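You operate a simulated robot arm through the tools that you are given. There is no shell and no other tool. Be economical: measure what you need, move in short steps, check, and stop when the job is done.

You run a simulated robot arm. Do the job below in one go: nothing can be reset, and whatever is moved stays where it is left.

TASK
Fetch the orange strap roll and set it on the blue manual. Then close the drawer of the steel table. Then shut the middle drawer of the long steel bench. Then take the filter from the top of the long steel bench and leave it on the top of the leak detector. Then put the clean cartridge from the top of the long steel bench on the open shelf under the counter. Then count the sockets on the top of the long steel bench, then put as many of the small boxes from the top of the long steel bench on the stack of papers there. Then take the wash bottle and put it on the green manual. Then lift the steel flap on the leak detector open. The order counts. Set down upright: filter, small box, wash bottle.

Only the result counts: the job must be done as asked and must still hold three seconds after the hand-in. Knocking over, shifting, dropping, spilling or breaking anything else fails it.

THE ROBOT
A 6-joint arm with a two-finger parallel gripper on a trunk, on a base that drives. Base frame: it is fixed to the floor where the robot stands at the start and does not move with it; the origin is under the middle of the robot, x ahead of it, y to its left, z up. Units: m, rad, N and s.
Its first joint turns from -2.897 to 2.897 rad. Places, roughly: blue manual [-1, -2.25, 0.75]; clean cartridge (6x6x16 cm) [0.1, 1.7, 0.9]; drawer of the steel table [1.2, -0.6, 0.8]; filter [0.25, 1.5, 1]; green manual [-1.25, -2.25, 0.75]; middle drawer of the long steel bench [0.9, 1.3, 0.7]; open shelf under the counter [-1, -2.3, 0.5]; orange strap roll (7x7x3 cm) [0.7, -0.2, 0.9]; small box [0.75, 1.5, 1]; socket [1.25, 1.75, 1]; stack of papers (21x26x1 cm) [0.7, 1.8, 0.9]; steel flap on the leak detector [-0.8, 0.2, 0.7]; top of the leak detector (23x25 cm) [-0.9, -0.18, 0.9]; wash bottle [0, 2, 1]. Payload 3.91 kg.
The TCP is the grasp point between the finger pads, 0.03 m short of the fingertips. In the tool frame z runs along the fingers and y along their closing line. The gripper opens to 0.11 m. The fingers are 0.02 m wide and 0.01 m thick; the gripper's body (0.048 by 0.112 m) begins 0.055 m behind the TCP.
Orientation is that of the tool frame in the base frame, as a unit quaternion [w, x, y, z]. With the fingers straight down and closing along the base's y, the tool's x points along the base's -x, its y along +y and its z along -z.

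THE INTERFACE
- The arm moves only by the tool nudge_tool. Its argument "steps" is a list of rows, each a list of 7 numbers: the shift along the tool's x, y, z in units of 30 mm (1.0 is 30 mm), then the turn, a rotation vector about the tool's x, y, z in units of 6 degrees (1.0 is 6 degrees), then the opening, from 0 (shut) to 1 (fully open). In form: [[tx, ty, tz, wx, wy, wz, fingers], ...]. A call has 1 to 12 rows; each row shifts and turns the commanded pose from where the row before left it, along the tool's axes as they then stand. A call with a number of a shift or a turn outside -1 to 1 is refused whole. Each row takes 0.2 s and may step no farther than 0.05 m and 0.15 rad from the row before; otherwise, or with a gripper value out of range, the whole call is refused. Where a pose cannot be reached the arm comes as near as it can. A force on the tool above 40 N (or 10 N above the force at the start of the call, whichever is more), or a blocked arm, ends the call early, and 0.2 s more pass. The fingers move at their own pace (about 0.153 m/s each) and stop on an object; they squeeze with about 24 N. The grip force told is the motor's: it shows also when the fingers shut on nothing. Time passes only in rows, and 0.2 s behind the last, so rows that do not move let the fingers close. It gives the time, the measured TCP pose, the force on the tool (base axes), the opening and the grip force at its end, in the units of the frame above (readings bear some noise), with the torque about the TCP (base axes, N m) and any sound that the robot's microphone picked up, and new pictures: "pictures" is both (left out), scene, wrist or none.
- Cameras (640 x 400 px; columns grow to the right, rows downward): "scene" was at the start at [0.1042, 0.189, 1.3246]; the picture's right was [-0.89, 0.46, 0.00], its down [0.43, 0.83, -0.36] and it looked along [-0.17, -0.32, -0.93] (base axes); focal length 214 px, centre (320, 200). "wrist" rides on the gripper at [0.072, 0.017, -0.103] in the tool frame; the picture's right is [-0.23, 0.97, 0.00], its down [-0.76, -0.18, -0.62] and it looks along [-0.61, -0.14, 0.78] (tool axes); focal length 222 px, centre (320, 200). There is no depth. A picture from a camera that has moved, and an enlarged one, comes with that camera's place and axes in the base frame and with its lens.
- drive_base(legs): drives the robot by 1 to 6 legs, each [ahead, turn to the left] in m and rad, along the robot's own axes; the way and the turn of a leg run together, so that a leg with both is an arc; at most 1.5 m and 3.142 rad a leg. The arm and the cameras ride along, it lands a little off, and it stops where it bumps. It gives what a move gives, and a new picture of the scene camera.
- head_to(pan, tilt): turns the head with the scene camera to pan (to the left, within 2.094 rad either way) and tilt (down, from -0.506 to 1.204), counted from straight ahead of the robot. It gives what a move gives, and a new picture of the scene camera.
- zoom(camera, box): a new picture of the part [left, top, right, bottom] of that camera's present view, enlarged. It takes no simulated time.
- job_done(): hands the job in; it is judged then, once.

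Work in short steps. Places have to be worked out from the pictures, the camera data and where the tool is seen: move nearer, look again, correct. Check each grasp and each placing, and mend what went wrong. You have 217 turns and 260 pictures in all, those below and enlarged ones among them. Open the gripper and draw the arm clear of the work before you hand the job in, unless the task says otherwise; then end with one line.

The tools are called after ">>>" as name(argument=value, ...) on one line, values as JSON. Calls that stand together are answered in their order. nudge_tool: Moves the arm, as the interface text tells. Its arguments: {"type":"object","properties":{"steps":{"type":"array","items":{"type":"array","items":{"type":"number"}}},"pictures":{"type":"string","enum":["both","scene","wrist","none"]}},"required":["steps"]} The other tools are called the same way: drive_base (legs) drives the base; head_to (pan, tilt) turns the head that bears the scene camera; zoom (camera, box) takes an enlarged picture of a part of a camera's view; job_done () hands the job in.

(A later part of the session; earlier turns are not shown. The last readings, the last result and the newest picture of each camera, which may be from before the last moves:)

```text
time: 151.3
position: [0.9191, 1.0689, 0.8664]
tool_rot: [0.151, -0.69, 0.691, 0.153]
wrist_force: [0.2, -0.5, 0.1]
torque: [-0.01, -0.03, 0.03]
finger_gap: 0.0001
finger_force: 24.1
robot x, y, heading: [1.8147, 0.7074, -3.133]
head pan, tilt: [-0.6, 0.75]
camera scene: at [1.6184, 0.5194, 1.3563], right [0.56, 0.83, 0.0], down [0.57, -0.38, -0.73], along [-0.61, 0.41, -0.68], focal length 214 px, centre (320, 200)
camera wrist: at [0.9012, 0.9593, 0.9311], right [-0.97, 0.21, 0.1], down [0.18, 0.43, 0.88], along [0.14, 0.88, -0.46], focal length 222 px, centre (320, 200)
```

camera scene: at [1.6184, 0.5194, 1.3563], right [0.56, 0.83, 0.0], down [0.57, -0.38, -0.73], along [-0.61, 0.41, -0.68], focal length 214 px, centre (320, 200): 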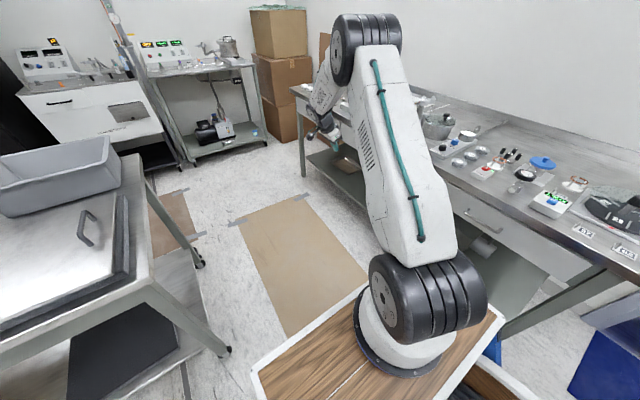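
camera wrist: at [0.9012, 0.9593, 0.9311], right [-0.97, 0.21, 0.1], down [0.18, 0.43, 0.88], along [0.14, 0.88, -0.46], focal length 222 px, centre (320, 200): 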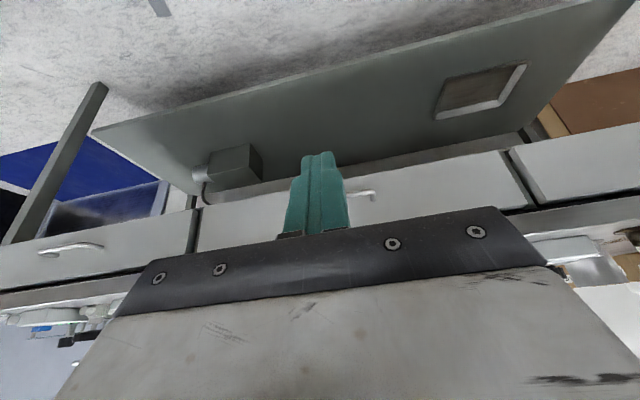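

The middle drawer is flush. I level and raise the tool, then drive along the corridor and face the bench near its left part.

>>> nudge_tool(steps=[[0, 0, -0.9, 0, 1, 0, 0.5], [0, 0, -0.9, 0, 1, 0, 0.5], [0, 0, -0.9, 0, 1, 0, 0.5], [0, 0, -0.9, 0, 1, 0, 0.5], [0.8, 0, -0.9, 0, 0, 0, 0.5], [0.8, 0, -0.9, 0, 0, 0, 0.5], [0.8, 0, -0.9, 0, 0, 0, 0.5], [0.8, 0, -0.9, 0, 0, 0, 0.5], [0.8, 0, -0.9, 0, 0, 0, 0.5], [0.8, 0, -0.9, 0, 0, 0, 0.5], [0.8, 0, -0.9, 0, 0, 0, 0.5], [0.8, 0, -0.9, 0, 0, 0, 0.5]], pictures="none")

>>> drive_base(legs=[[1.5, 0], [0.1, 0], [0, -1.57]])

>>> head_to(pan=0.0, tilt=0.7)

```text
time: 153.9
position: [0.9238, 0.8445, 1.1837]
tool_rot: [0.004, -0.707, 0.707, 0.006]
wrist_force: [0.7, -0.3, -0.3]
torque: [-0.03, 0.0, 0.0]
finger_gap: 0.055
finger_force: 0.1
robot x, y, heading: [1.8152, 0.7061, -3.136]
head pan, tilt: [-0.6, 0.75]
```

```text
time: 165.9
position: [0.3318, 1.5828, 1.184]
tool_rot: [0.007, -0.011, 1.0, 0.003]
wrist_force: [-0.4, -0.5, -0.5]
torque: [-0.02, 0.01, 0.01]
finger_gap: 0.0551
finger_force: 0.1
robot x, y, heading: [0.2117, 0.6815, 1.599]
head pan, tilt: [-0.6, 0.75]
camera scene: at [0.0177, 0.8817, 1.3563], right [0.84, -0.54, 0.0], down [-0.37, -0.57, -0.73], along [0.39, 0.62, -0.68], focal length 214 px, centre (320, 200)
```

scene: 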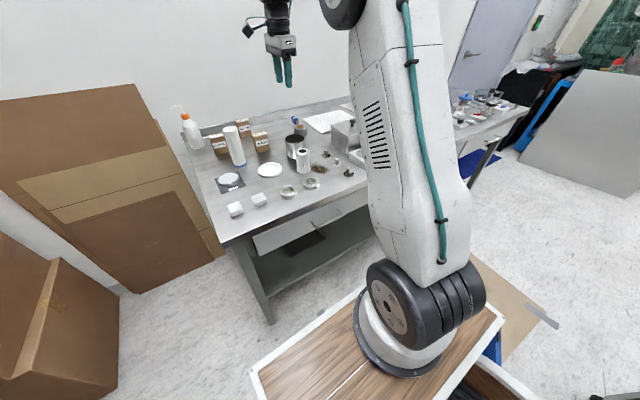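

```text
time: 166.9
position: [0.3313, 1.5829, 1.1846]
tool_rot: [0.007, -0.011, 1.0, 0.002]
wrist_force: [-0.1, 0.0, 0.3]
torque: [0.01, 0.03, 0.01]
finger_gap: 0.0549
finger_force: 0.0
robot x, y, heading: [0.2126, 0.6854, 1.602]
head pan, tilt: [0.0, 0.7]
camera scene: at [-0.0295, 0.8969, 1.3606], right [1.0, 0.03, 0.0], down [0.02, -0.64, -0.76], along [-0.02, 0.76, -0.64], focal length 214 px, centre (320, 200)
```

scene: 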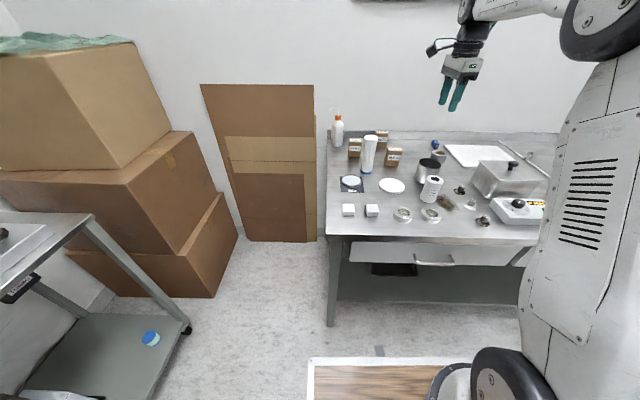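

I enlarge the bench top.

>>> zoom(camera="scene", box=[318, 110, 478, 240])

>>> zoom(camera="scene", box=[410, 120, 570, 250])

>>> zoom(camera="wrist", box=[0, 0, 640, 400])

```text
3.08 times, centred on (398, 175) of scene
camera zoom: at [-0.0295, 0.8969, 1.3606], right [1.0, 0.03, 0.0], down [0.02, -0.64, -0.76], along [-0.02, 0.76, -0.64], focal length 660 px, centre (80, 277)
```

zoom: 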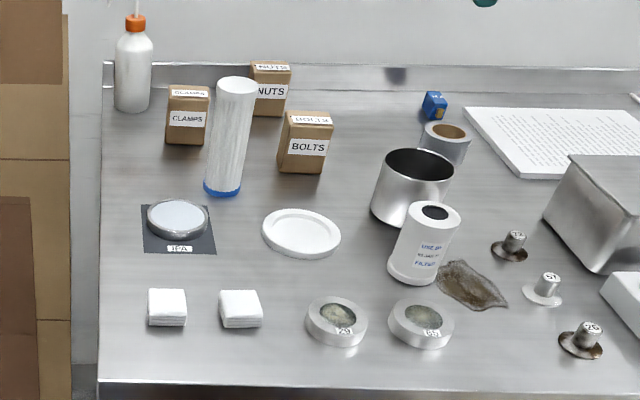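

```text
3.08 times, centred on (490, 185) of scene
camera zoom: at [-0.0295, 0.8969, 1.3606], right [1.0, 0.03, 0.0], down [0.02, -0.64, -0.76], along [-0.02, 0.76, -0.64], focal length 660 px, centre (-203, 246)
```

zoom: 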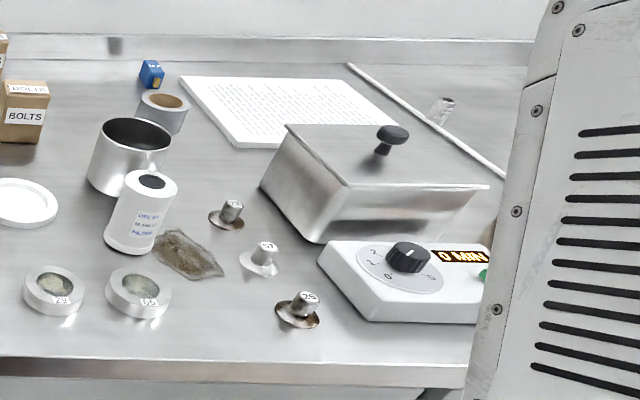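

```text
1.00 times, centred on (320, 200) of wrist (not enlarged: the box is as wide or as high as the picture)
camera zoom: at [0.2572, 1.5959, 1.2867], right [0.21, 0.98, 0.01], down [0.76, -0.16, 0.63], along [0.62, -0.13, -0.77], focal length 222 px, centre (320, 200)
```

zoom: 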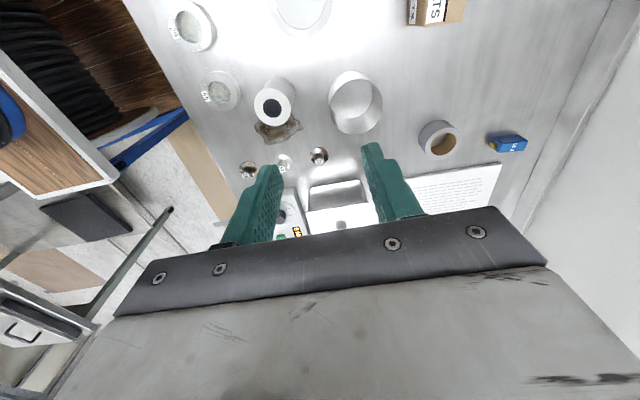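

The filter is the white labelled cylinder at about (0.343, 1.50), top z ≈ 0.94; bench top ≈ 0.865. I turn the tool so the fingers close along x and the camera looks outward.

>>> nudge_tool(steps=[[0, 0, 0, 0, 0, -1, 0.5], [0, 0, 0, 0, 0, -1, 0.5], [0, 0, 0, 0, 0, -1, 0.5], [0, 0, 0, 0, 0, -1, 0.5], [0, 0, 0, 0, 0, -1, 0.5], [0, 0, 0, 0, 0, -1, 0.5], [0, 0, 0, 0, 0, -1, 0.5], [0, 0, 0, 0, 0, -1, 0.5], [0, 0, 0, 0, 0, -1, 0.5], [0, 0, 0, 0, 0, -1, 0.5], [0, 0, 0, 0, 0, -1, 0.5], [0, 0, 0, 0, 0, -1, 0.5]], pictures="none")

>>> nudge_tool(steps=[[0, 0, 0, 0, 0, -1, 0.9], [0, 0, 0, 0, 0, -1, 0.9], [0, 0, 0, 0, 0, -0.8, 0.9], [0.9, -0.13, 0.3, 0, 0, 0, 0.9], [0.9, -0.13, 0.3, 0, 0, 0, 0.9], [0.9, -0.13, 0.3, 0, 0, 0, 0.9]])

```text
time: 169.5
position: [0.3325, 1.582, 1.1844]
tool_rot: [0.007, -0.597, 0.802, -0.002]
wrist_force: [-0.6, -1.1, -0.1]
torque: [0.0, 0.01, 0.02]
finger_gap: 0.055
finger_force: 0.1
robot x, y, heading: [0.2171, 0.6874, 1.602]
head pan, tilt: [0.0, 0.7]
```

```text
time: 170.9
position: [0.3445, 1.5004, 1.1552]
tool_rot: [-0.006, 0.707, -0.707, 0.003]
wrist_force: [0.8, 0.4, -0.8]
torque: [-0.02, 0.04, -0.01]
finger_gap: 0.0989
finger_force: 0.0
robot x, y, heading: [0.2148, 0.6899, 1.601]
head pan, tilt: [0.0, 0.7]
camera scene: at [-0.0296, 0.8972, 1.3605], right [1.0, 0.03, 0.0], down [0.02, -0.64, -0.76], along [-0.02, 0.76, -0.64], focal length 214 px, centre (320, 200)
camera wrist: at [0.3256, 1.4279, 1.2586], right [-0.97, 0.23, -0.01], down [0.17, 0.76, 0.63], along [0.15, 0.61, -0.78], focal length 222 px, centre (320, 200)
```

scene: 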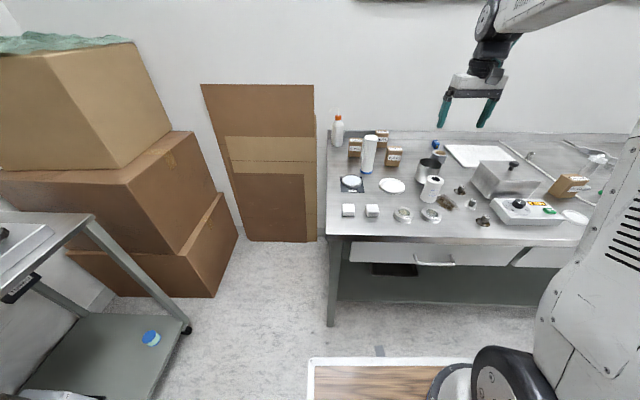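
wrist: 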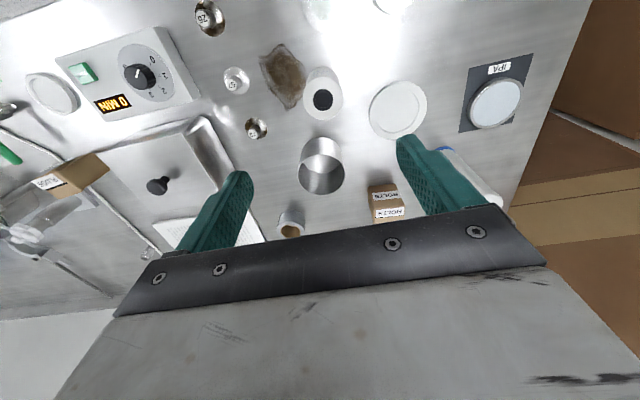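

The filter is right below, at (0.343, 1.505). I descend to 0.98 and check.

>>> nudge_tool(steps=[[-0.15, 0, 1, 0, 0, 0, 1], [0, 0, 1, 0, 0, 0, 1], [0, 0, 1, 0, 0, 0, 1], [0, 0, 1, 0, 0, 0, 1], [0, 0, 1, 0, 0, 0, 1], [0, 0, 0.8, 0, 0, 0, 1]])

```text
time: 172.3
position: [0.3481, 1.5039, 0.9821]
tool_rot: [-0.007, 0.707, -0.707, 0.004]
wrist_force: [0.9, 0.4, 0.1]
torque: [0.02, -0.02, -0.05]
finger_gap: 0.1099
finger_force: 0.1
robot x, y, heading: [0.2137, 0.6858, 1.603]
head pan, tilt: [0.0, 0.7]
camera scene: at [-0.0296, 0.8967, 1.3606], right [1.0, 0.03, 0.0], down [0.02, -0.64, -0.76], along [-0.02, 0.76, -0.64], focal length 214 px, centre (320, 200)
camera wrist: at [0.3292, 1.4314, 1.085], right [-0.97, 0.23, -0.01], down [0.17, 0.76, 0.63], along [0.15, 0.61, -0.78], focal length 222 px, centre (320, 200)
```

scene: 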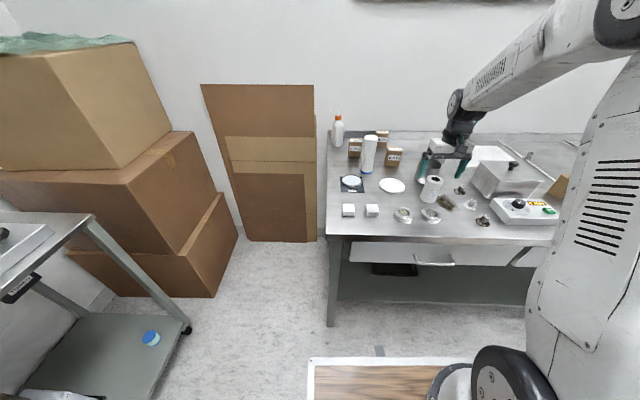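
wrist: 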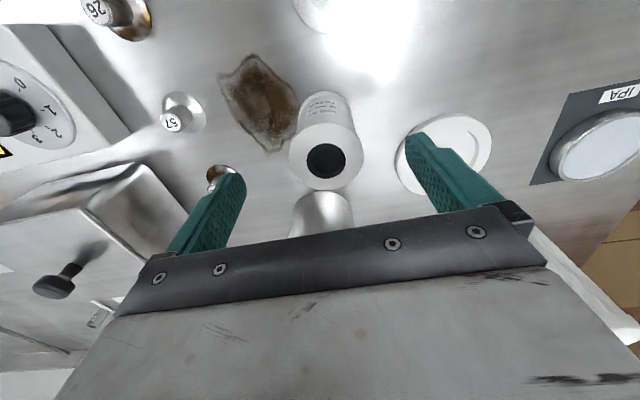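

Aligned; neighbours are clear. I descend to 0.925, close and lift.

>>> nudge_tool(steps=[[-0.07, 0.1, 0.95, 0, 0, 0, 1], [0, 0, 0.95, 0, 0, 0, 1], [0, 0, 0, 0, 0, 0, 0], [0, 0, 0, 0, 0, 0, 0], [0, 0, 0, 0, 0, 0, 0], [0, 0, -0.5, 0, 0, 0, 0], [0, 0, -1, 0, 0, 0, 0], [0, 0, -1, 0, 0, 0, 0]])

```text
time: 174.1
position: [0.3443, 1.5092, 1.0017]
tool_rot: [0.007, -0.707, 0.708, -0.004]
wrist_force: [-1.0, -0.2, -0.7]
torque: [-0.03, 0.01, 0.02]
finger_gap: 0.0532
finger_force: 24.4
robot x, y, heading: [0.2115, 0.6831, 1.6]
head pan, tilt: [0.0, 0.7]
camera scene: at [-0.0295, 0.8971, 1.3605], right [1.0, 0.03, 0.0], down [0.02, -0.64, -0.76], along [-0.02, 0.76, -0.64], focal length 214 px, centre (320, 200)
camera wrist: at [0.3249, 1.436, 1.1036], right [-0.97, 0.23, -0.01], down [0.17, 0.76, 0.63], along [0.15, 0.61, -0.78], focal length 222 px, centre (320, 200)
```

scene: 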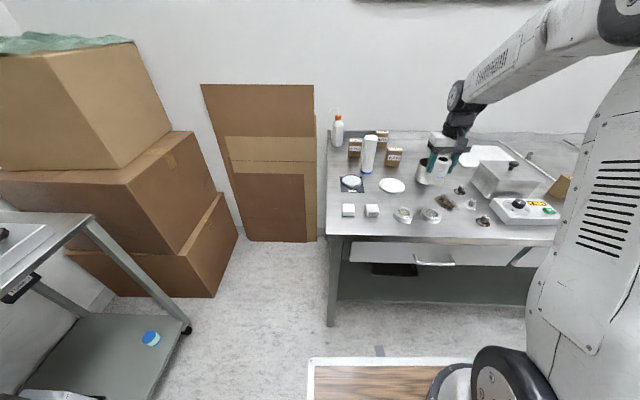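
wrist: 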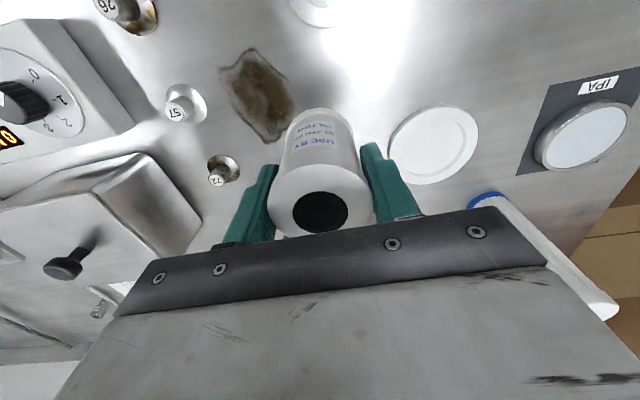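

The filter is held. I raise and draw in the arm, back toward the leak detector side and turn to face it.

>>> nudge_tool(steps=[[0, 0, -1, 0, 0, 0, 0], [0, 0, -1, 0, 0, 0, 0], [0, 0, -1, 0, 0, 0, 0], [0, 0, -1, 0, 0, 0, 0], [0, 0, -1, 0, 0, 0, 0], [0, 0, -1, 0, 0, 0, 0], [0.5, 0, -1, 0, 0, 0, 0], [0.5, 0, -1, 0, 0, 0, 0], [0.5, 0, -1, 0, 0, 0, 0], [0.5, 0, -1, 0, 0, 0, 0]], pictures="none")

>>> drive_base(legs=[[0, -0.38], [-0.78, 0], [0, 1.6]])

>>> head_to(pan=0.3, tilt=0.65)

```text
time: 176.3
position: [0.3391, 1.4458, 1.3]
tool_rot: [0.006, -0.707, 0.707, -0.003]
wrist_force: [-0.2, 0.0, -1.8]
torque: [-0.09, -0.03, 0.0]
finger_gap: 0.0534
finger_force: 24.0
robot x, y, heading: [0.213, 0.6873, 1.603]
head pan, tilt: [0.0, 0.7]
```

```text
time: 184.6
position: [-0.5297, 0.537, 1.3003]
tool_rot: [-0.008, 0.93, -0.366, 0.0]
wrist_force: [-0.3, -0.1, -1.0]
torque: [-0.02, -0.04, 0.0]
finger_gap: 0.053
finger_force: 24.2
robot x, y, heading: [-0.0645, -0.0772, 2.4]
head pan, tilt: [0.0, 0.7]
stopped in leg 3: the robot was blocked; the commanded pose is now the measured one
camera scene: at [-0.3794, -0.1016, 1.3606], right [0.67, 0.74, 0.0], down [0.48, -0.43, -0.76], along [-0.57, 0.51, -0.64], focal length 214 px, centre (320, 200)
```

scene: 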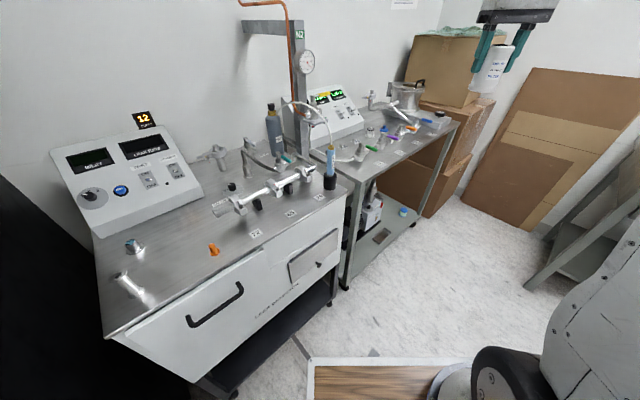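

```text
time: 185.4
position: [-0.5306, 0.5372, 1.3001]
tool_rot: [-0.008, 0.931, -0.365, 0.0]
wrist_force: [-0.5, 0.2, -1.5]
torque: [-0.01, -0.02, -0.03]
finger_gap: 0.0529
finger_force: 23.8
robot x, y, heading: [-0.0625, -0.0723, 2.403]
head pan, tilt: [0.3, 0.649]
camera scene: at [-0.3952, -0.1219, 1.3649], right [0.43, 0.91, 0.0], down [0.55, -0.26, -0.8], along [-0.72, 0.34, -0.6], focal length 214 px, centre (320, 200)
```

scene: 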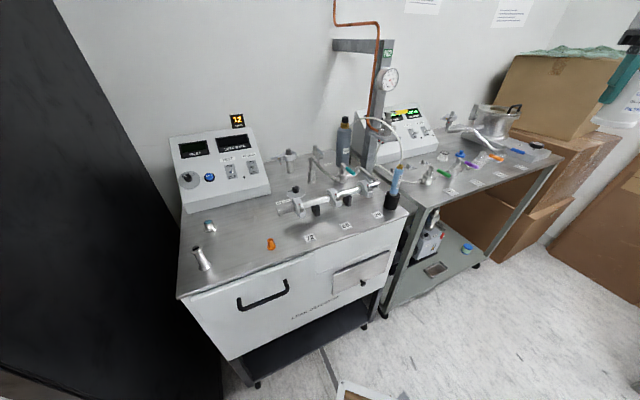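

The base bumped at heading 2.40 but the detector's top is within reach from here. I enlarge it to choose a free spot.

>>> zoom(camera="scene", box=[160, 150, 352, 320])

>>> head_to(pan=-1.4, tilt=1.0)

```text
2.35 times, centred on (256, 235) of scene
camera zoom: at [-0.3952, -0.1219, 1.3649], right [0.43, 0.91, 0.0], down [0.55, -0.26, -0.8], along [-0.72, 0.34, -0.6], focal length 505 px, centre (471, 118)
```

zoom: 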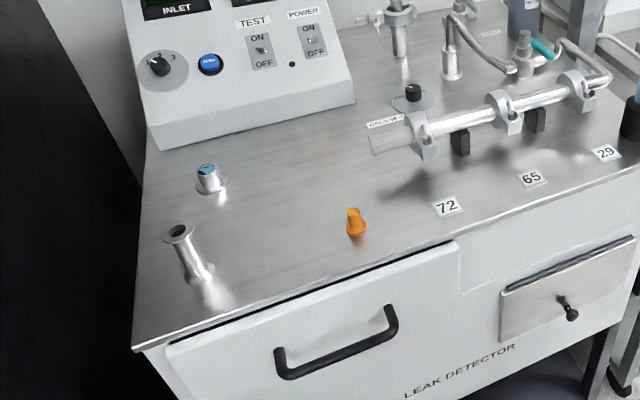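

```text
time: 187.1
position: [-0.5304, 0.5364, 1.3002]
tool_rot: [-0.008, 0.931, -0.366, 0.0]
wrist_force: [-0.4, 0.1, -1.0]
torque: [0.03, -0.01, 0.01]
finger_gap: 0.0532
finger_force: 23.9
robot x, y, heading: [-0.0628, -0.0739, 2.399]
head pan, tilt: [-1.4, 1.0]
camera scene: at [-0.2792, -0.1, 1.3372], right [0.84, -0.54, 0.0], down [-0.45, -0.71, -0.54], along [0.29, 0.46, -0.84], focal length 214 px, centre (320, 200)
```

scene: 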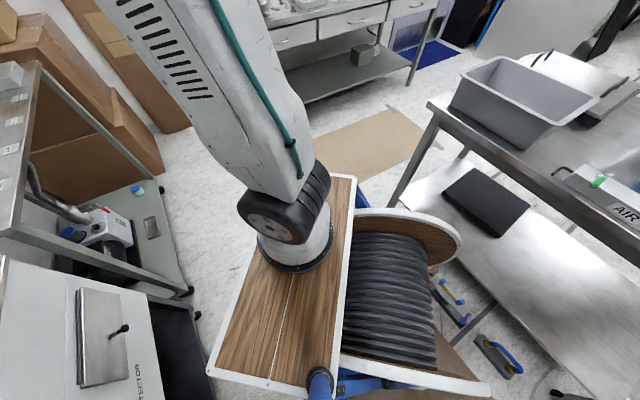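

The free patch is around (-0.91, -0.15). I swing the arm counter-clockwise at height 1.30 toward it without moving the base.

>>> nudge_tool(steps=[[-0.247, 0.969, 0, 0, 0, -0.548, 0], [-0.247, 0.969, 0, 0, 0, -0.548, 0], [-0.247, 0.969, 0, 0, 0, -0.548, 0], [-0.247, 0.969, 0, 0, 0, -0.548, 0], [-0.247, 0.969, 0, 0, 0, -0.548, 0], [-0.247, 0.969, 0, 0, 0, -0.548, 0], [-0.247, 0.969, 0, 0, 0, -0.548, 0], [-0.247, 0.969, 0, 0, 0, -0.548, 0], [-0.247, 0.969, 0, 0, 0, -0.548, 0], [-0.247, 0.969, 0, 0, 0, -0.548, 0], [-0.247, 0.969, 0, 0, 0, -0.548, 0], [-0.247, 0.969, 0, 0, 0, -0.548, 0]], pictures="none")

>>> nudge_tool(steps=[[-0.247, 0.969, 0, 0, 0, -0.548, 0], [-0.247, 0.969, 0, 0, 0, -0.548, 0], [-0.247, 0.969, 0, 0, 0, -0.548, 0], [-0.247, 0.969, 0, 0, 0, -0.548, 0], [-0.247, 0.969, 0, 0, 0, -0.548, 0], [-0.247, 0.969, 0, 0, 0, -0.548, 0], [-0.247, 0.969, 0, 0, 0, -0.548, 0], [-0.247, 0.969, 0, 0, 0, -0.548, 0], [-0.247, 0.969, 0, 0, 0, -0.548, 0], [-0.247, 0.969, 0, 0, 0, -0.548, 0], [-0.247, 0.969, 0, 0, 0, -0.548, 0]], pictures="wrist")

>>> head_to(pan=0.45, tilt=0.7)

```text
time: 189.7
position: [-0.7526, 0.2609, 1.2947]
tool_rot: [-0.007, 1.0, -0.029, 0.003]
wrist_force: [0.8, 0.0, -0.6]
torque: [-0.03, 0.03, 0.0]
finger_gap: 0.0526
finger_force: 23.9
robot x, y, heading: [-0.0592, -0.075, 2.405]
head pan, tilt: [-1.4, 1.0]
```

```text
time: 192.1
position: [-0.7584, -0.0631, 1.2884]
tool_rot: [-0.005, 0.959, 0.282, 0.006]
wrist_force: [-0.2, -0.6, -1.6]
torque: [-0.01, -0.02, -0.02]
finger_gap: 0.053
finger_force: 24.4
robot x, y, heading: [-0.0619, -0.0724, 2.405]
head pan, tilt: [-1.4, 1.0]
camera wrist: at [-0.6896, -0.0402, 1.3927], right [0.34, -0.94, -0.01], down [-0.74, -0.27, 0.61], along [-0.58, -0.2, -0.79], focal length 222 px, centre (320, 200)
```

wrist: 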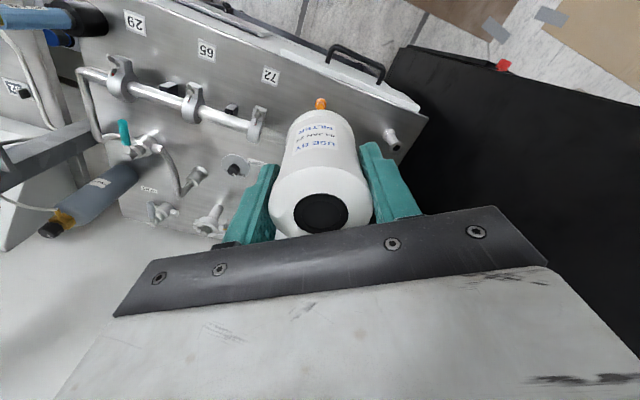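

```text
time: 194.0
position: [-0.7584, -0.0614, 1.2886]
tool_rot: [-0.006, 0.959, 0.282, 0.005]
wrist_force: [0.4, 0.1, -2.3]
torque: [-0.01, -0.02, -0.01]
finger_gap: 0.0532
finger_force: 24.2
robot x, y, heading: [-0.0612, -0.0751, 2.401]
head pan, tilt: [0.45, 0.7]
camera scene: at [-0.3982, -0.1347, 1.3605], right [0.28, 0.96, 0.0], down [0.62, -0.18, -0.76], along [-0.73, 0.22, -0.64], focal length 214 px, centre (320, 200)
```

scene: 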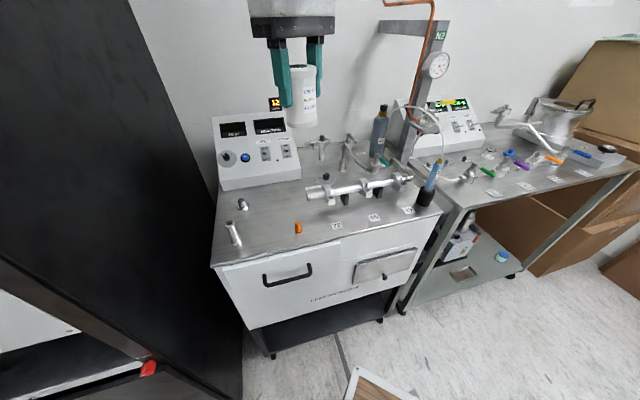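

The surface is at z ≈ 0.90 and the orange piece at (-0.805, -0.076). I move over (-0.90, -0.15) and descend to just above.

>>> nudge_tool(steps=[[-0.93, 0, 0.7, 0, 0, 0, 0], [-0.93, 0, 0.7, 0, 0, 0, 0], [-0.93, 0, 0.7, 0, 0, 0, 0], [-0.93, 0, 0.7, 0, 0, 0, 0], [-0.93, 0, 0.7, 0, 0, 0, 0], [-0.93, 0, 0.7, 0, 0, 0, 0], [0, 0, 1, 0, 0, 0, 0], [0, 0, 1, 0, 0, 0, 0], [0, 0, 1, 0, 0, 0, 0], [0, 0, 1, 0, 0, 0, 0]])

>>> zoom(camera="scene", box=[210, 140, 370, 260])

```text
time: 196.2
position: [-0.8978, -0.148, 1.042]
tool_rot: [-0.006, 0.96, 0.282, 0.006]
wrist_force: [0.0, -0.6, -0.7]
torque: [-0.05, 0.01, -0.02]
finger_gap: 0.0531
finger_force: 23.8
robot x, y, heading: [-0.0628, -0.0767, 2.402]
head pan, tilt: [0.45, 0.7]
camera scene: at [-0.398, -0.1348, 1.3606], right [0.28, 0.96, 0.0], down [0.62, -0.18, -0.76], along [-0.73, 0.22, -0.64], focal length 214 px, centre (320, 200)
camera wrist: at [-0.8293, -0.1261, 1.147], right [0.34, -0.94, -0.01], down [-0.74, -0.27, 0.61], along [-0.58, -0.2, -0.79], focal length 222 px, centre (320, 200)
```

scene: 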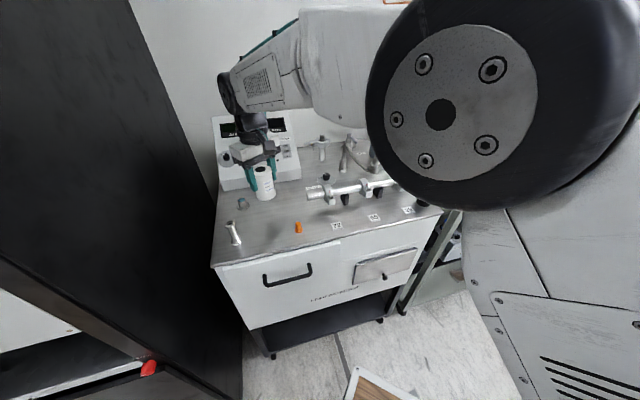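
wrist: 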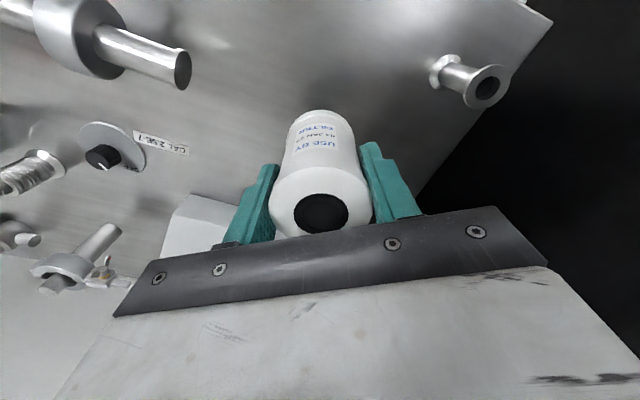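

```text
3.33 times, centred on (290, 200) of scene
camera zoom: at [-0.398, -0.1348, 1.3606], right [0.28, 0.96, 0.0], down [0.62, -0.18, -0.76], along [-0.73, 0.22, -0.64], focal length 715 px, centre (420, 200)
```

zoom: 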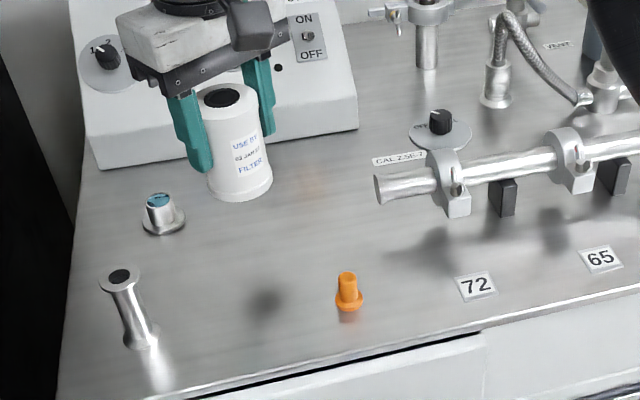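

The landing spot is clear. I lower the last centimetres gently.

>>> nudge_tool(steps=[[0, 0, 0.9, 0, 0, 0, 0], [0, 0, 0.9, 0, 0, 0, 0], [0, 0, 0.3, 0, 0, 0, 0], [0, 0, 0.15, 0, 0, 0, 0], [0, 0, 0.15, 0, 0, 0, 0]], pictures="none")

>>> zoom(camera="scene", box=[210, 140, 370, 260])

```text
time: 197.4
position: [-0.8977, -0.1486, 0.9698]
tool_rot: [-0.006, 0.959, 0.283, 0.005]
wrist_force: [0.1, 0.4, -1.6]
torque: [0.04, 0.02, 0.01]
finger_gap: 0.053
finger_force: 23.9
robot x, y, heading: [-0.0618, -0.0778, 2.4]
head pan, tilt: [0.45, 0.7]
```

```text
3.33 times, centred on (290, 200) of scene
camera zoom: at [-0.3982, -0.1348, 1.3605], right [0.28, 0.96, 0.0], down [0.62, -0.18, -0.76], along [-0.73, 0.22, -0.64], focal length 715 px, centre (420, 200)
```

zoom: 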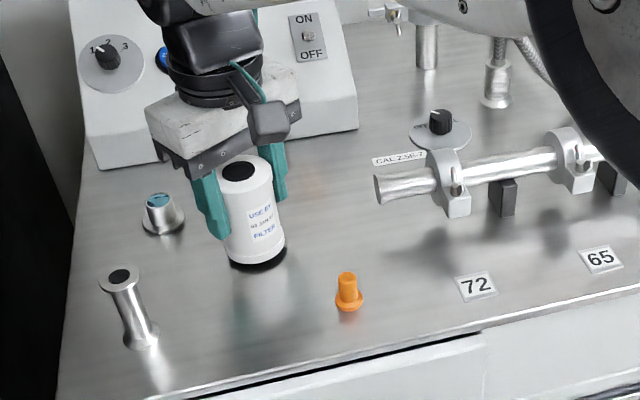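

Almost touching; I lower in 3 mm steps.

>>> nudge_tool(steps=[[0, 0, 0.1, 0, 0, 0, 0], [0, 0, 0.1, 0, 0, 0, 0]], pictures="none")

>>> zoom(camera="scene", box=[240, 160, 304, 208])

```text
time: 198.0
position: [-0.8972, -0.148, 0.9658]
tool_rot: [-0.006, 0.959, 0.283, 0.004]
wrist_force: [1.3, 1.4, 9.8]
torque: [-0.19, 0.0, 0.04]
finger_gap: 0.0532
finger_force: 23.5
robot x, y, heading: [-0.0633, -0.0766, 2.406]
head pan, tilt: [0.45, 0.7]
```

```text
8.33 times, centred on (272, 184) of scene
camera zoom: at [-0.3978, -0.1347, 1.3606], right [0.28, 0.96, 0.0], down [0.62, -0.18, -0.77], along [-0.73, 0.22, -0.64], focal length 1787 px, centre (720, 333)
```

zoom: 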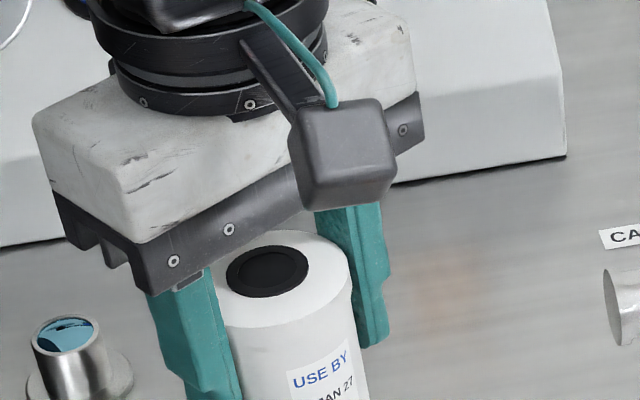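

Contact at 10 N: the filter stands on the surface. I release partly and rise straight up.

>>> nudge_tool(steps=[[0, 0, 0, 0, 0, 0, 0.7], [0, 0, 0, 0, 0, 0, 0.7], [0, 0, 0, 0, 0, 0, 0.75], [0, 0, -0.5, 0, 0, 0, 0.75], [0, 0, -1, 0, 0, 0, 0.75], [0, 0, -1, 0, 0, 0, 0.75], [0, 0, -1, 0, 0, 0, 0.75], [0, 0, -1, 0, 0, 0, 0.75], [0, 0, -1, 0, 0, 0, 0.75]], pictures="wrist")

>>> zoom(camera="scene", box=[210, 140, 370, 260])

```text
time: 200.0
position: [-0.8999, -0.1485, 1.1292]
tool_rot: [-0.006, 0.959, 0.282, 0.006]
wrist_force: [-0.5, -0.2, 0.5]
torque: [0.01, -0.02, 0.02]
finger_gap: 0.0825
finger_force: 0.1
robot x, y, heading: [-0.0608, -0.0779, 2.402]
head pan, tilt: [0.45, 0.7]
camera wrist: at [-0.8308, -0.1273, 1.2339], right [0.34, -0.94, -0.01], down [-0.74, -0.27, 0.61], along [-0.58, -0.2, -0.79], focal length 222 px, centre (320, 200)
```

wrist: 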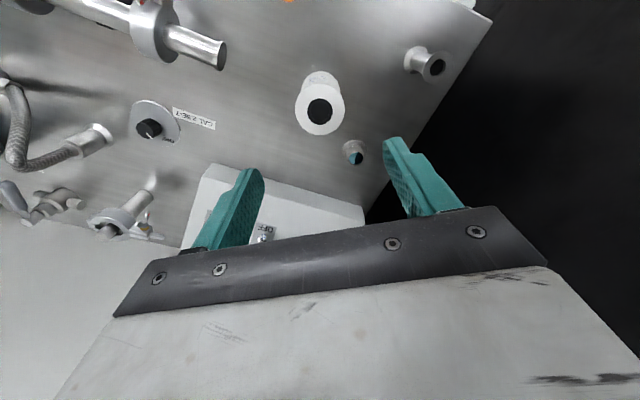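

```text
3.33 times, centred on (290, 200) of scene
camera zoom: at [-0.3983, -0.1349, 1.3605], right [0.28, 0.96, 0.0], down [0.62, -0.18, -0.76], along [-0.73, 0.22, -0.64], focal length 715 px, centre (420, 200)
```

zoom: 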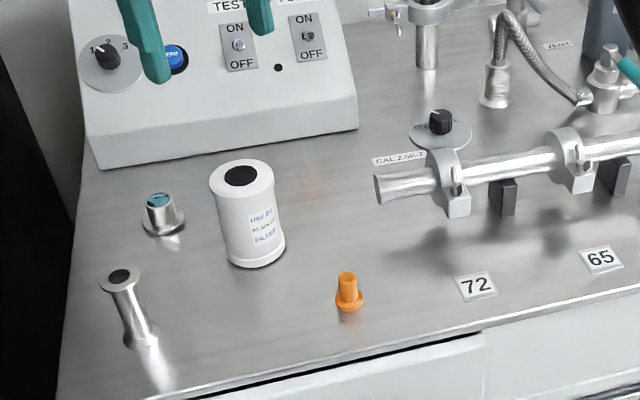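

The filter stands upright on the detector. I retract the arm, swing it back to the front, and return to the bench for the cartridge.

>>> nudge_tool(steps=[[0.93, 0, -0.9, 0, 0, 0, 0.75], [0.93, 0, -0.9, 0, 0, 0, 0.75], [0.93, 0, -0.9, 0, 0, 0, 0.75], [0.93, 0, -0.9, 0, 0, 0, 0.75], [0.93, 0, -0.9, 0, 0, 0, 0.75], [0.93, 0, -0.9, 0, 0, 0, 0.75], [0.247, -0.969, 0, 0, 0, 0.548, 0.75], [0.247, -0.969, 0, 0, 0, 0.548, 0.75], [0.247, -0.969, 0, 0, 0, 0.548, 0.75], [0.247, -0.969, 0, 0, 0, 0.548, 0.75], [0.247, -0.969, 0, 0, 0, 0.548, 0.75], [0.247, -0.969, 0, 0, 0, 0.548, 0.75]], pictures="none")

>>> nudge_tool(steps=[[0.247, -0.969, 0, 0, 0, 0.548, 0.75], [0.247, -0.969, 0, 0, 0, 0.548, 0.75], [0.247, -0.969, 0, 0, 0, 0.548, 0.75], [0.247, -0.969, 0, 0, 0, 0.548, 0.75], [0.247, -0.969, 0, 0, 0, 0.548, 0.75], [0.247, -0.969, 0, 0, 0, 0.548, 0.75], [0.247, -0.969, 0, 0, 0, 0.548, 0.75], [0.247, -0.969, 0, 0, 0, 0.548, 0.75], [0.247, -0.969, 0, 0, 0, 0.548, 0.75], [0.247, -0.969, 0, 0, 0, 0.548, 0.75], [0.247, -0.969, 0, 0, 0, 0.548, 0.75], [0.247, -0.969, 0, 0, 0, 0.548, 0.75]], pictures="none")

>>> drive_base(legs=[[0, -1.18], [0.7, 0], [0, 0.35]])

>>> head_to(pan=-0.15, tilt=0.7)

```text
time: 202.6
position: [-0.7935, 0.1123, 1.2961]
tool_rot: [-0.007, 0.994, 0.113, 0.005]
wrist_force: [0.0, -0.4, 0.2]
torque: [-0.01, -0.01, 0.02]
finger_gap: 0.0826
finger_force: 0.1
robot x, y, heading: [-0.0633, -0.0737, 2.407]
head pan, tilt: [0.45, 0.7]
```

```text
time: 205.2
position: [-0.6751, 0.4461, 1.3006]
tool_rot: [-0.007, 0.973, -0.229, 0.002]
wrist_force: [-0.4, -0.2, -0.6]
torque: [0.02, -0.02, 0.01]
finger_gap: 0.0827
finger_force: 0.1
robot x, y, heading: [-0.0651, -0.0805, 2.405]
head pan, tilt: [0.45, 0.7]
```

```text
time: 212.8
position: [0.2465, 1.3858, 1.3013]
tool_rot: [-0.006, 0.76, -0.649, 0.005]
wrist_force: [-0.1, -1.7, -0.3]
torque: [0.01, 0.0, 0.02]
finger_gap: 0.0824
finger_force: 0.1
robot x, y, heading: [0.1743, 0.5843, 1.448]
head pan, tilt: [0.45, 0.7]
stopped in leg 3: the robot was blocked; the commanded pose is now the measured one
camera scene: at [-0.0692, 0.8262, 1.3606], right [0.95, 0.32, 0.0], down [0.21, -0.61, -0.76], along [-0.24, 0.72, -0.64], focal length 214 px, centre (320, 200)
```

scene: 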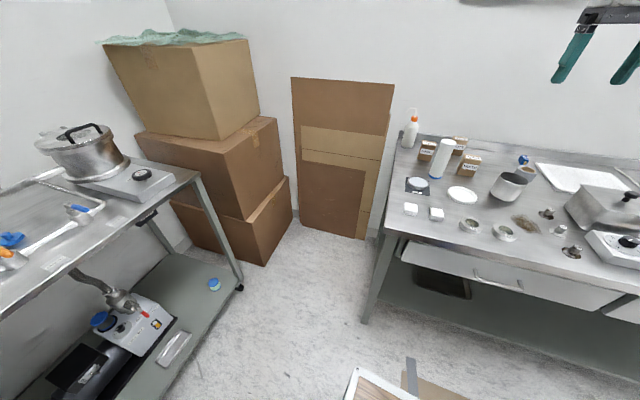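

```text
time: 213.8
position: [0.2457, 1.3859, 1.3013]
tool_rot: [-0.006, 0.76, -0.65, 0.005]
wrist_force: [0.0, -0.2, -0.3]
torque: [0.01, -0.01, 0.0]
finger_gap: 0.0825
finger_force: 0.0
robot x, y, heading: [0.1754, 0.5863, 1.454]
head pan, tilt: [-0.15, 0.7]
camera scene: at [-0.019, 0.8275, 1.3606], right [0.96, -0.27, 0.0], down [-0.17, -0.62, -0.76], along [0.21, 0.74, -0.64], focal length 214 px, centre (320, 200)
```

scene: 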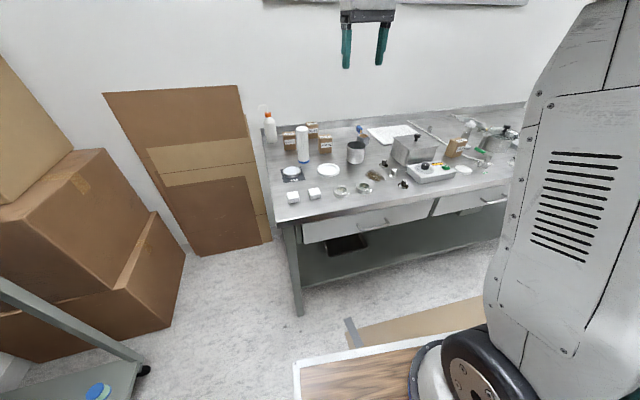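

The rear of the base touches the table's corner at this heading, but the spot serves. I enlarge the cartridge to fix its place.

>>> zoom(camera="scene", box=[255, 105, 383, 215])

>>> zoom(camera="wrist", box=[0, 0, 640, 400])

```text
3.64 times, centred on (319, 160) of scene
camera zoom: at [-0.019, 0.8275, 1.3606], right [0.96, -0.27, 0.0], down [-0.17, -0.62, -0.76], along [0.21, 0.74, -0.64], focal length 780 px, centre (324, 346)
```

zoom: 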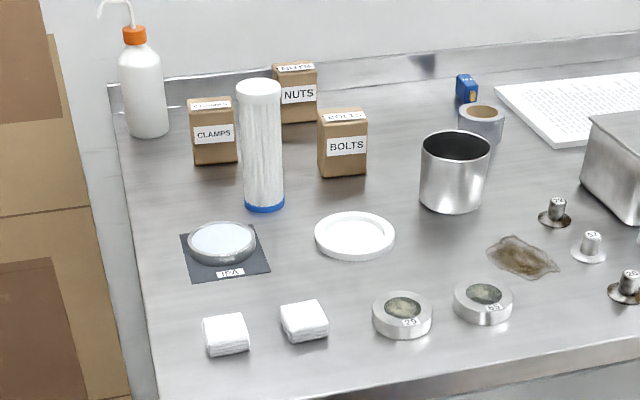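

```text
1.00 times, centred on (320, 200) of wrist (not enlarged: the box is as wide or as high as the picture)
camera zoom: at [0.2392, 1.3112, 1.4043], right [-1.0, 0.07, -0.01], down [0.05, 0.78, 0.63], along [0.06, 0.62, -0.78], focal length 222 px, centre (320, 200)
```

zoom: 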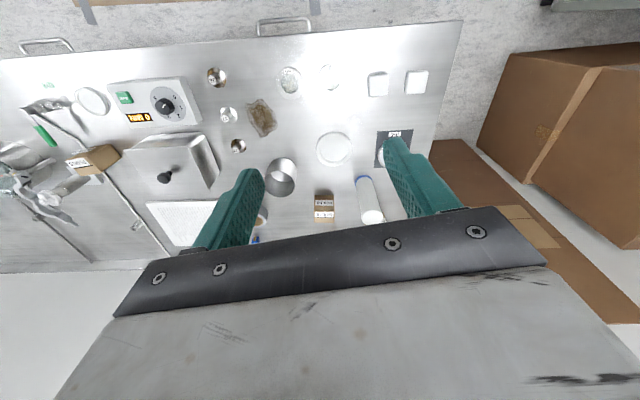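

Cartridge centre is about (0.147, 1.674), upright, z 0.87–1.03. I move forward over it at height, then tilt the tool horizontal pointing +y so it can later go into the shelf.

>>> nudge_tool(steps=[[0, 0, 0, 0, 0, 1, 0.85], [0, 0, 0, 0, 0, 0.5, 0.85], [-0.95, 0.47, 0, 0, 0, 0, 0.85], [-0.95, 0.47, 0, 0, 0, 0, 0.85], [-0.95, 0.47, 0, 0, 0, 0, 0.85], [-0.95, 0.47, 0, 0, 0, 0, 0.85], [-0.95, 0.47, 0, 0, 0, 0, 0.85], [-0.95, 0.47, 0, 0, 0, 0, 0.85], [-0.95, 0.47, 0, 0, 0, 0, 0.85]], pictures="none")

>>> nudge_tool(steps=[[0, 0, 0, 0, -1, 0, 0.85], [0, 0, 0, 0, -1, 0, 0.85], [0, 0, 0, 0, -1, 0, 0.85], [0, 0, 0, 0, -1, 0, 0.85], [0, 0, 0, 0, -1, 0, 0.85], [0, 0, 0, 0, -1, 0, 0.85], [0, 0, 0, 0, -1, 0, 0.85], [0, 0, 0, 0, -1, 0, 0.85], [0, 0, 0, 0, -1, 0, 0.85], [0, 0, 0, 0, -1, 0, 0.85], [0, 0, 0, 0, -1, 0, 0.85], [0, 0, 0, 0, -1, 0, 0.85]])

```text
time: 215.8
position: [0.1588, 1.5373, 1.2785]
tool_rot: [0.008, -0.707, 0.708, -0.004]
wrist_force: [0.0, 0.5, 0.0]
torque: [0.03, -0.02, -0.01]
finger_gap: 0.0933
finger_force: 0.0
out of reach, approached as far as the arm can: row 7, 8, 9
robot x, y, heading: [0.1733, 0.5862, 1.443]
head pan, tilt: [-0.15, 0.7]
```

```text
time: 218.4
position: [0.1616, 1.5368, 1.2793]
tool_rot: [-0.414, 0.579, -0.574, -0.405]
wrist_force: [-0.2, -0.2, -0.8]
torque: [0.01, 0.01, 0.01]
finger_gap: 0.0934
finger_force: 0.2
robot x, y, heading: [0.1736, 0.5788, 1.44]
head pan, tilt: [-0.15, 0.7]
camera scene: at [-0.019, 0.8275, 1.3605], right [0.96, -0.27, 0.0], down [-0.17, -0.62, -0.76], along [0.21, 0.74, -0.64], focal length 214 px, centre (320, 200)
camera wrist: at [0.1432, 1.4152, 1.2455], right [-0.98, 0.08, 0.2], down [0.16, -0.34, 0.93], along [0.14, 0.94, 0.32], focal length 222 px, centre (320, 200)
```

scene: 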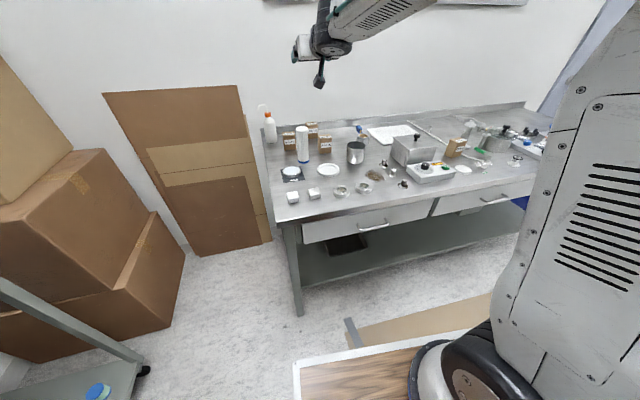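
wrist: 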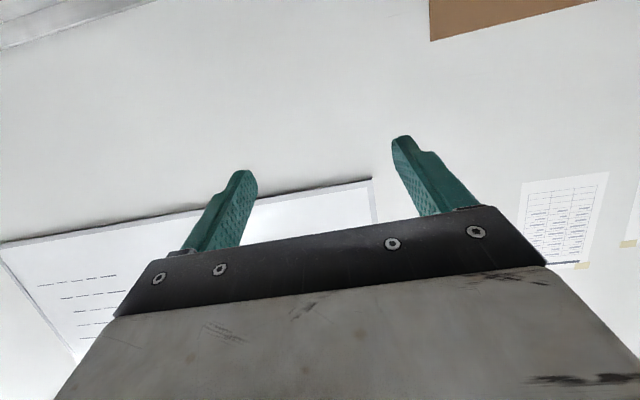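

Tilt works. I finish the tilt to horizontal and come down to z ≈ 1.12 above the cartridge's position.

>>> nudge_tool(steps=[[0, 0, 0, 0, -1, 0, 0.85], [0, 0, 0, 0, -1, 0, 0.85], [0, 0, 0, 0, -0.9, 0, 0.85], [1, 0.1, 0, 0, 0, 0, 0.85], [1, 0.1, 0.5, 0, 0, 0, 0.85], [1, 0.1, 1, 0, 0, 0, 0.85], [1, 0.1, 1, 0, 0, 0, 0.85], [0.8, 0.1, 1, 0, 0, 0, 0.85], [0.5, 0, 1, 0, 0, 0, 0.85]])

```text
time: 220.4
position: [0.1579, 1.6594, 1.1079]
tool_rot: [0.491, -0.519, 0.522, 0.467]
wrist_force: [0.2, -0.4, -0.2]
torque: [-0.09, 0.02, -0.03]
finger_gap: 0.0936
finger_force: 0.1
out of reach, approached as far as the arm can: row 1
robot x, y, heading: [0.1716, 0.5834, 1.446]
head pan, tilt: [-0.15, 0.7]
camera scene: at [-0.019, 0.827, 1.3606], right [0.96, -0.27, 0.0], down [-0.17, -0.62, -0.77], along [0.21, 0.74, -0.64], focal length 214 px, centre (320, 200)
camera wrist: at [0.1392, 1.5504, 1.0433], right [-0.98, 0.04, 0.2], down [0.15, -0.56, 0.81], along [0.15, 0.83, 0.54], focal length 222 px, centre (320, 200)
```

scene: 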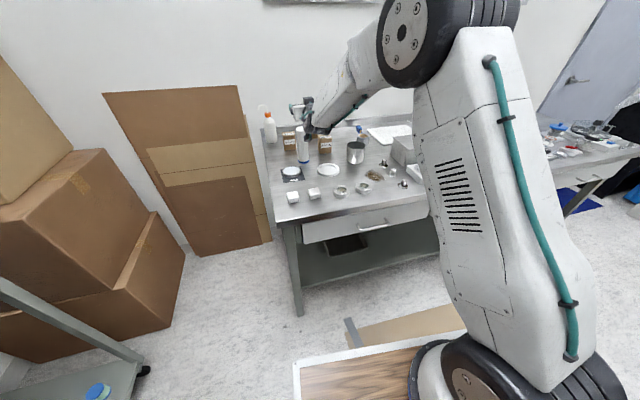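
wrist: 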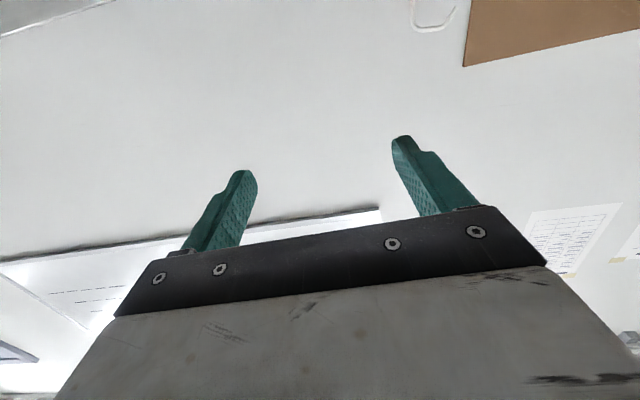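

Orientation is within 5°; I correct that, centre x and y, and descend around the cartridge.

>>> nudge_tool(steps=[[0, 0.37, 0.45, 0, -0.8, 0.2, 0.85], [0.9, 0, 0, 0, 0, 0, 0.85], [0.9, 0, 0, 0, 0, 0, 0.85]])

>>> zoom(camera="scene", box=[255, 75, 383, 175])

```text
time: 221.2
position: [0.1392, 1.6731, 1.0557]
tool_rot: [0.508, -0.493, 0.509, 0.49]
wrist_force: [-0.3, -0.2, 0.5]
torque: [-0.02, 0.03, -0.03]
finger_gap: 0.0935
finger_force: 0.1
out of reach, approached as far as the arm can: row 2, 3
robot x, y, heading: [0.1758, 0.5865, 1.445]
head pan, tilt: [-0.15, 0.7]
camera scene: at [-0.0189, 0.8273, 1.3606], right [0.96, -0.27, 0.0], down [-0.17, -0.62, -0.77], along [0.21, 0.74, -0.64], focal length 214 px, centre (320, 200)
camera wrist: at [0.1177, 1.57, 0.9835], right [-0.97, 0.04, 0.23], down [0.15, -0.63, 0.76], along [0.17, 0.78, 0.6], focal length 222 px, centre (320, 200)
```

scene: 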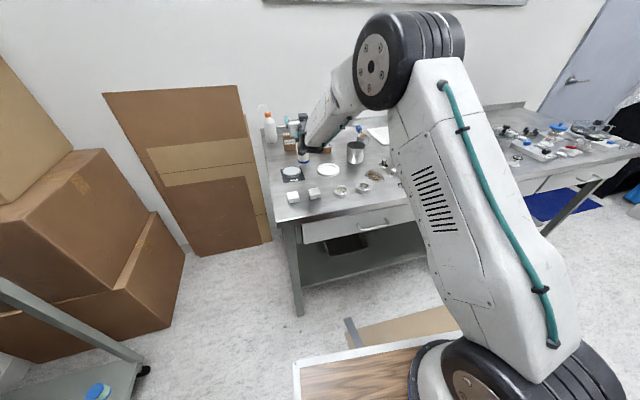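
wrist: 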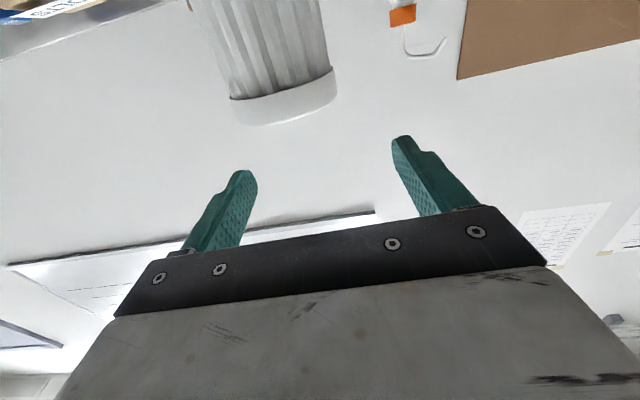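

```text
4.00 times, centred on (319, 125) of scene
camera zoom: at [-0.0189, 0.8273, 1.3606], right [0.96, -0.27, 0.0], down [-0.17, -0.62, -0.77], along [0.21, 0.74, -0.64], focal length 858 px, centre (324, 500)
```

zoom: 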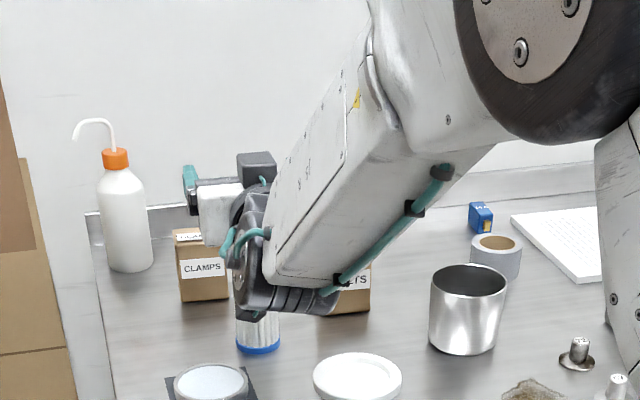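

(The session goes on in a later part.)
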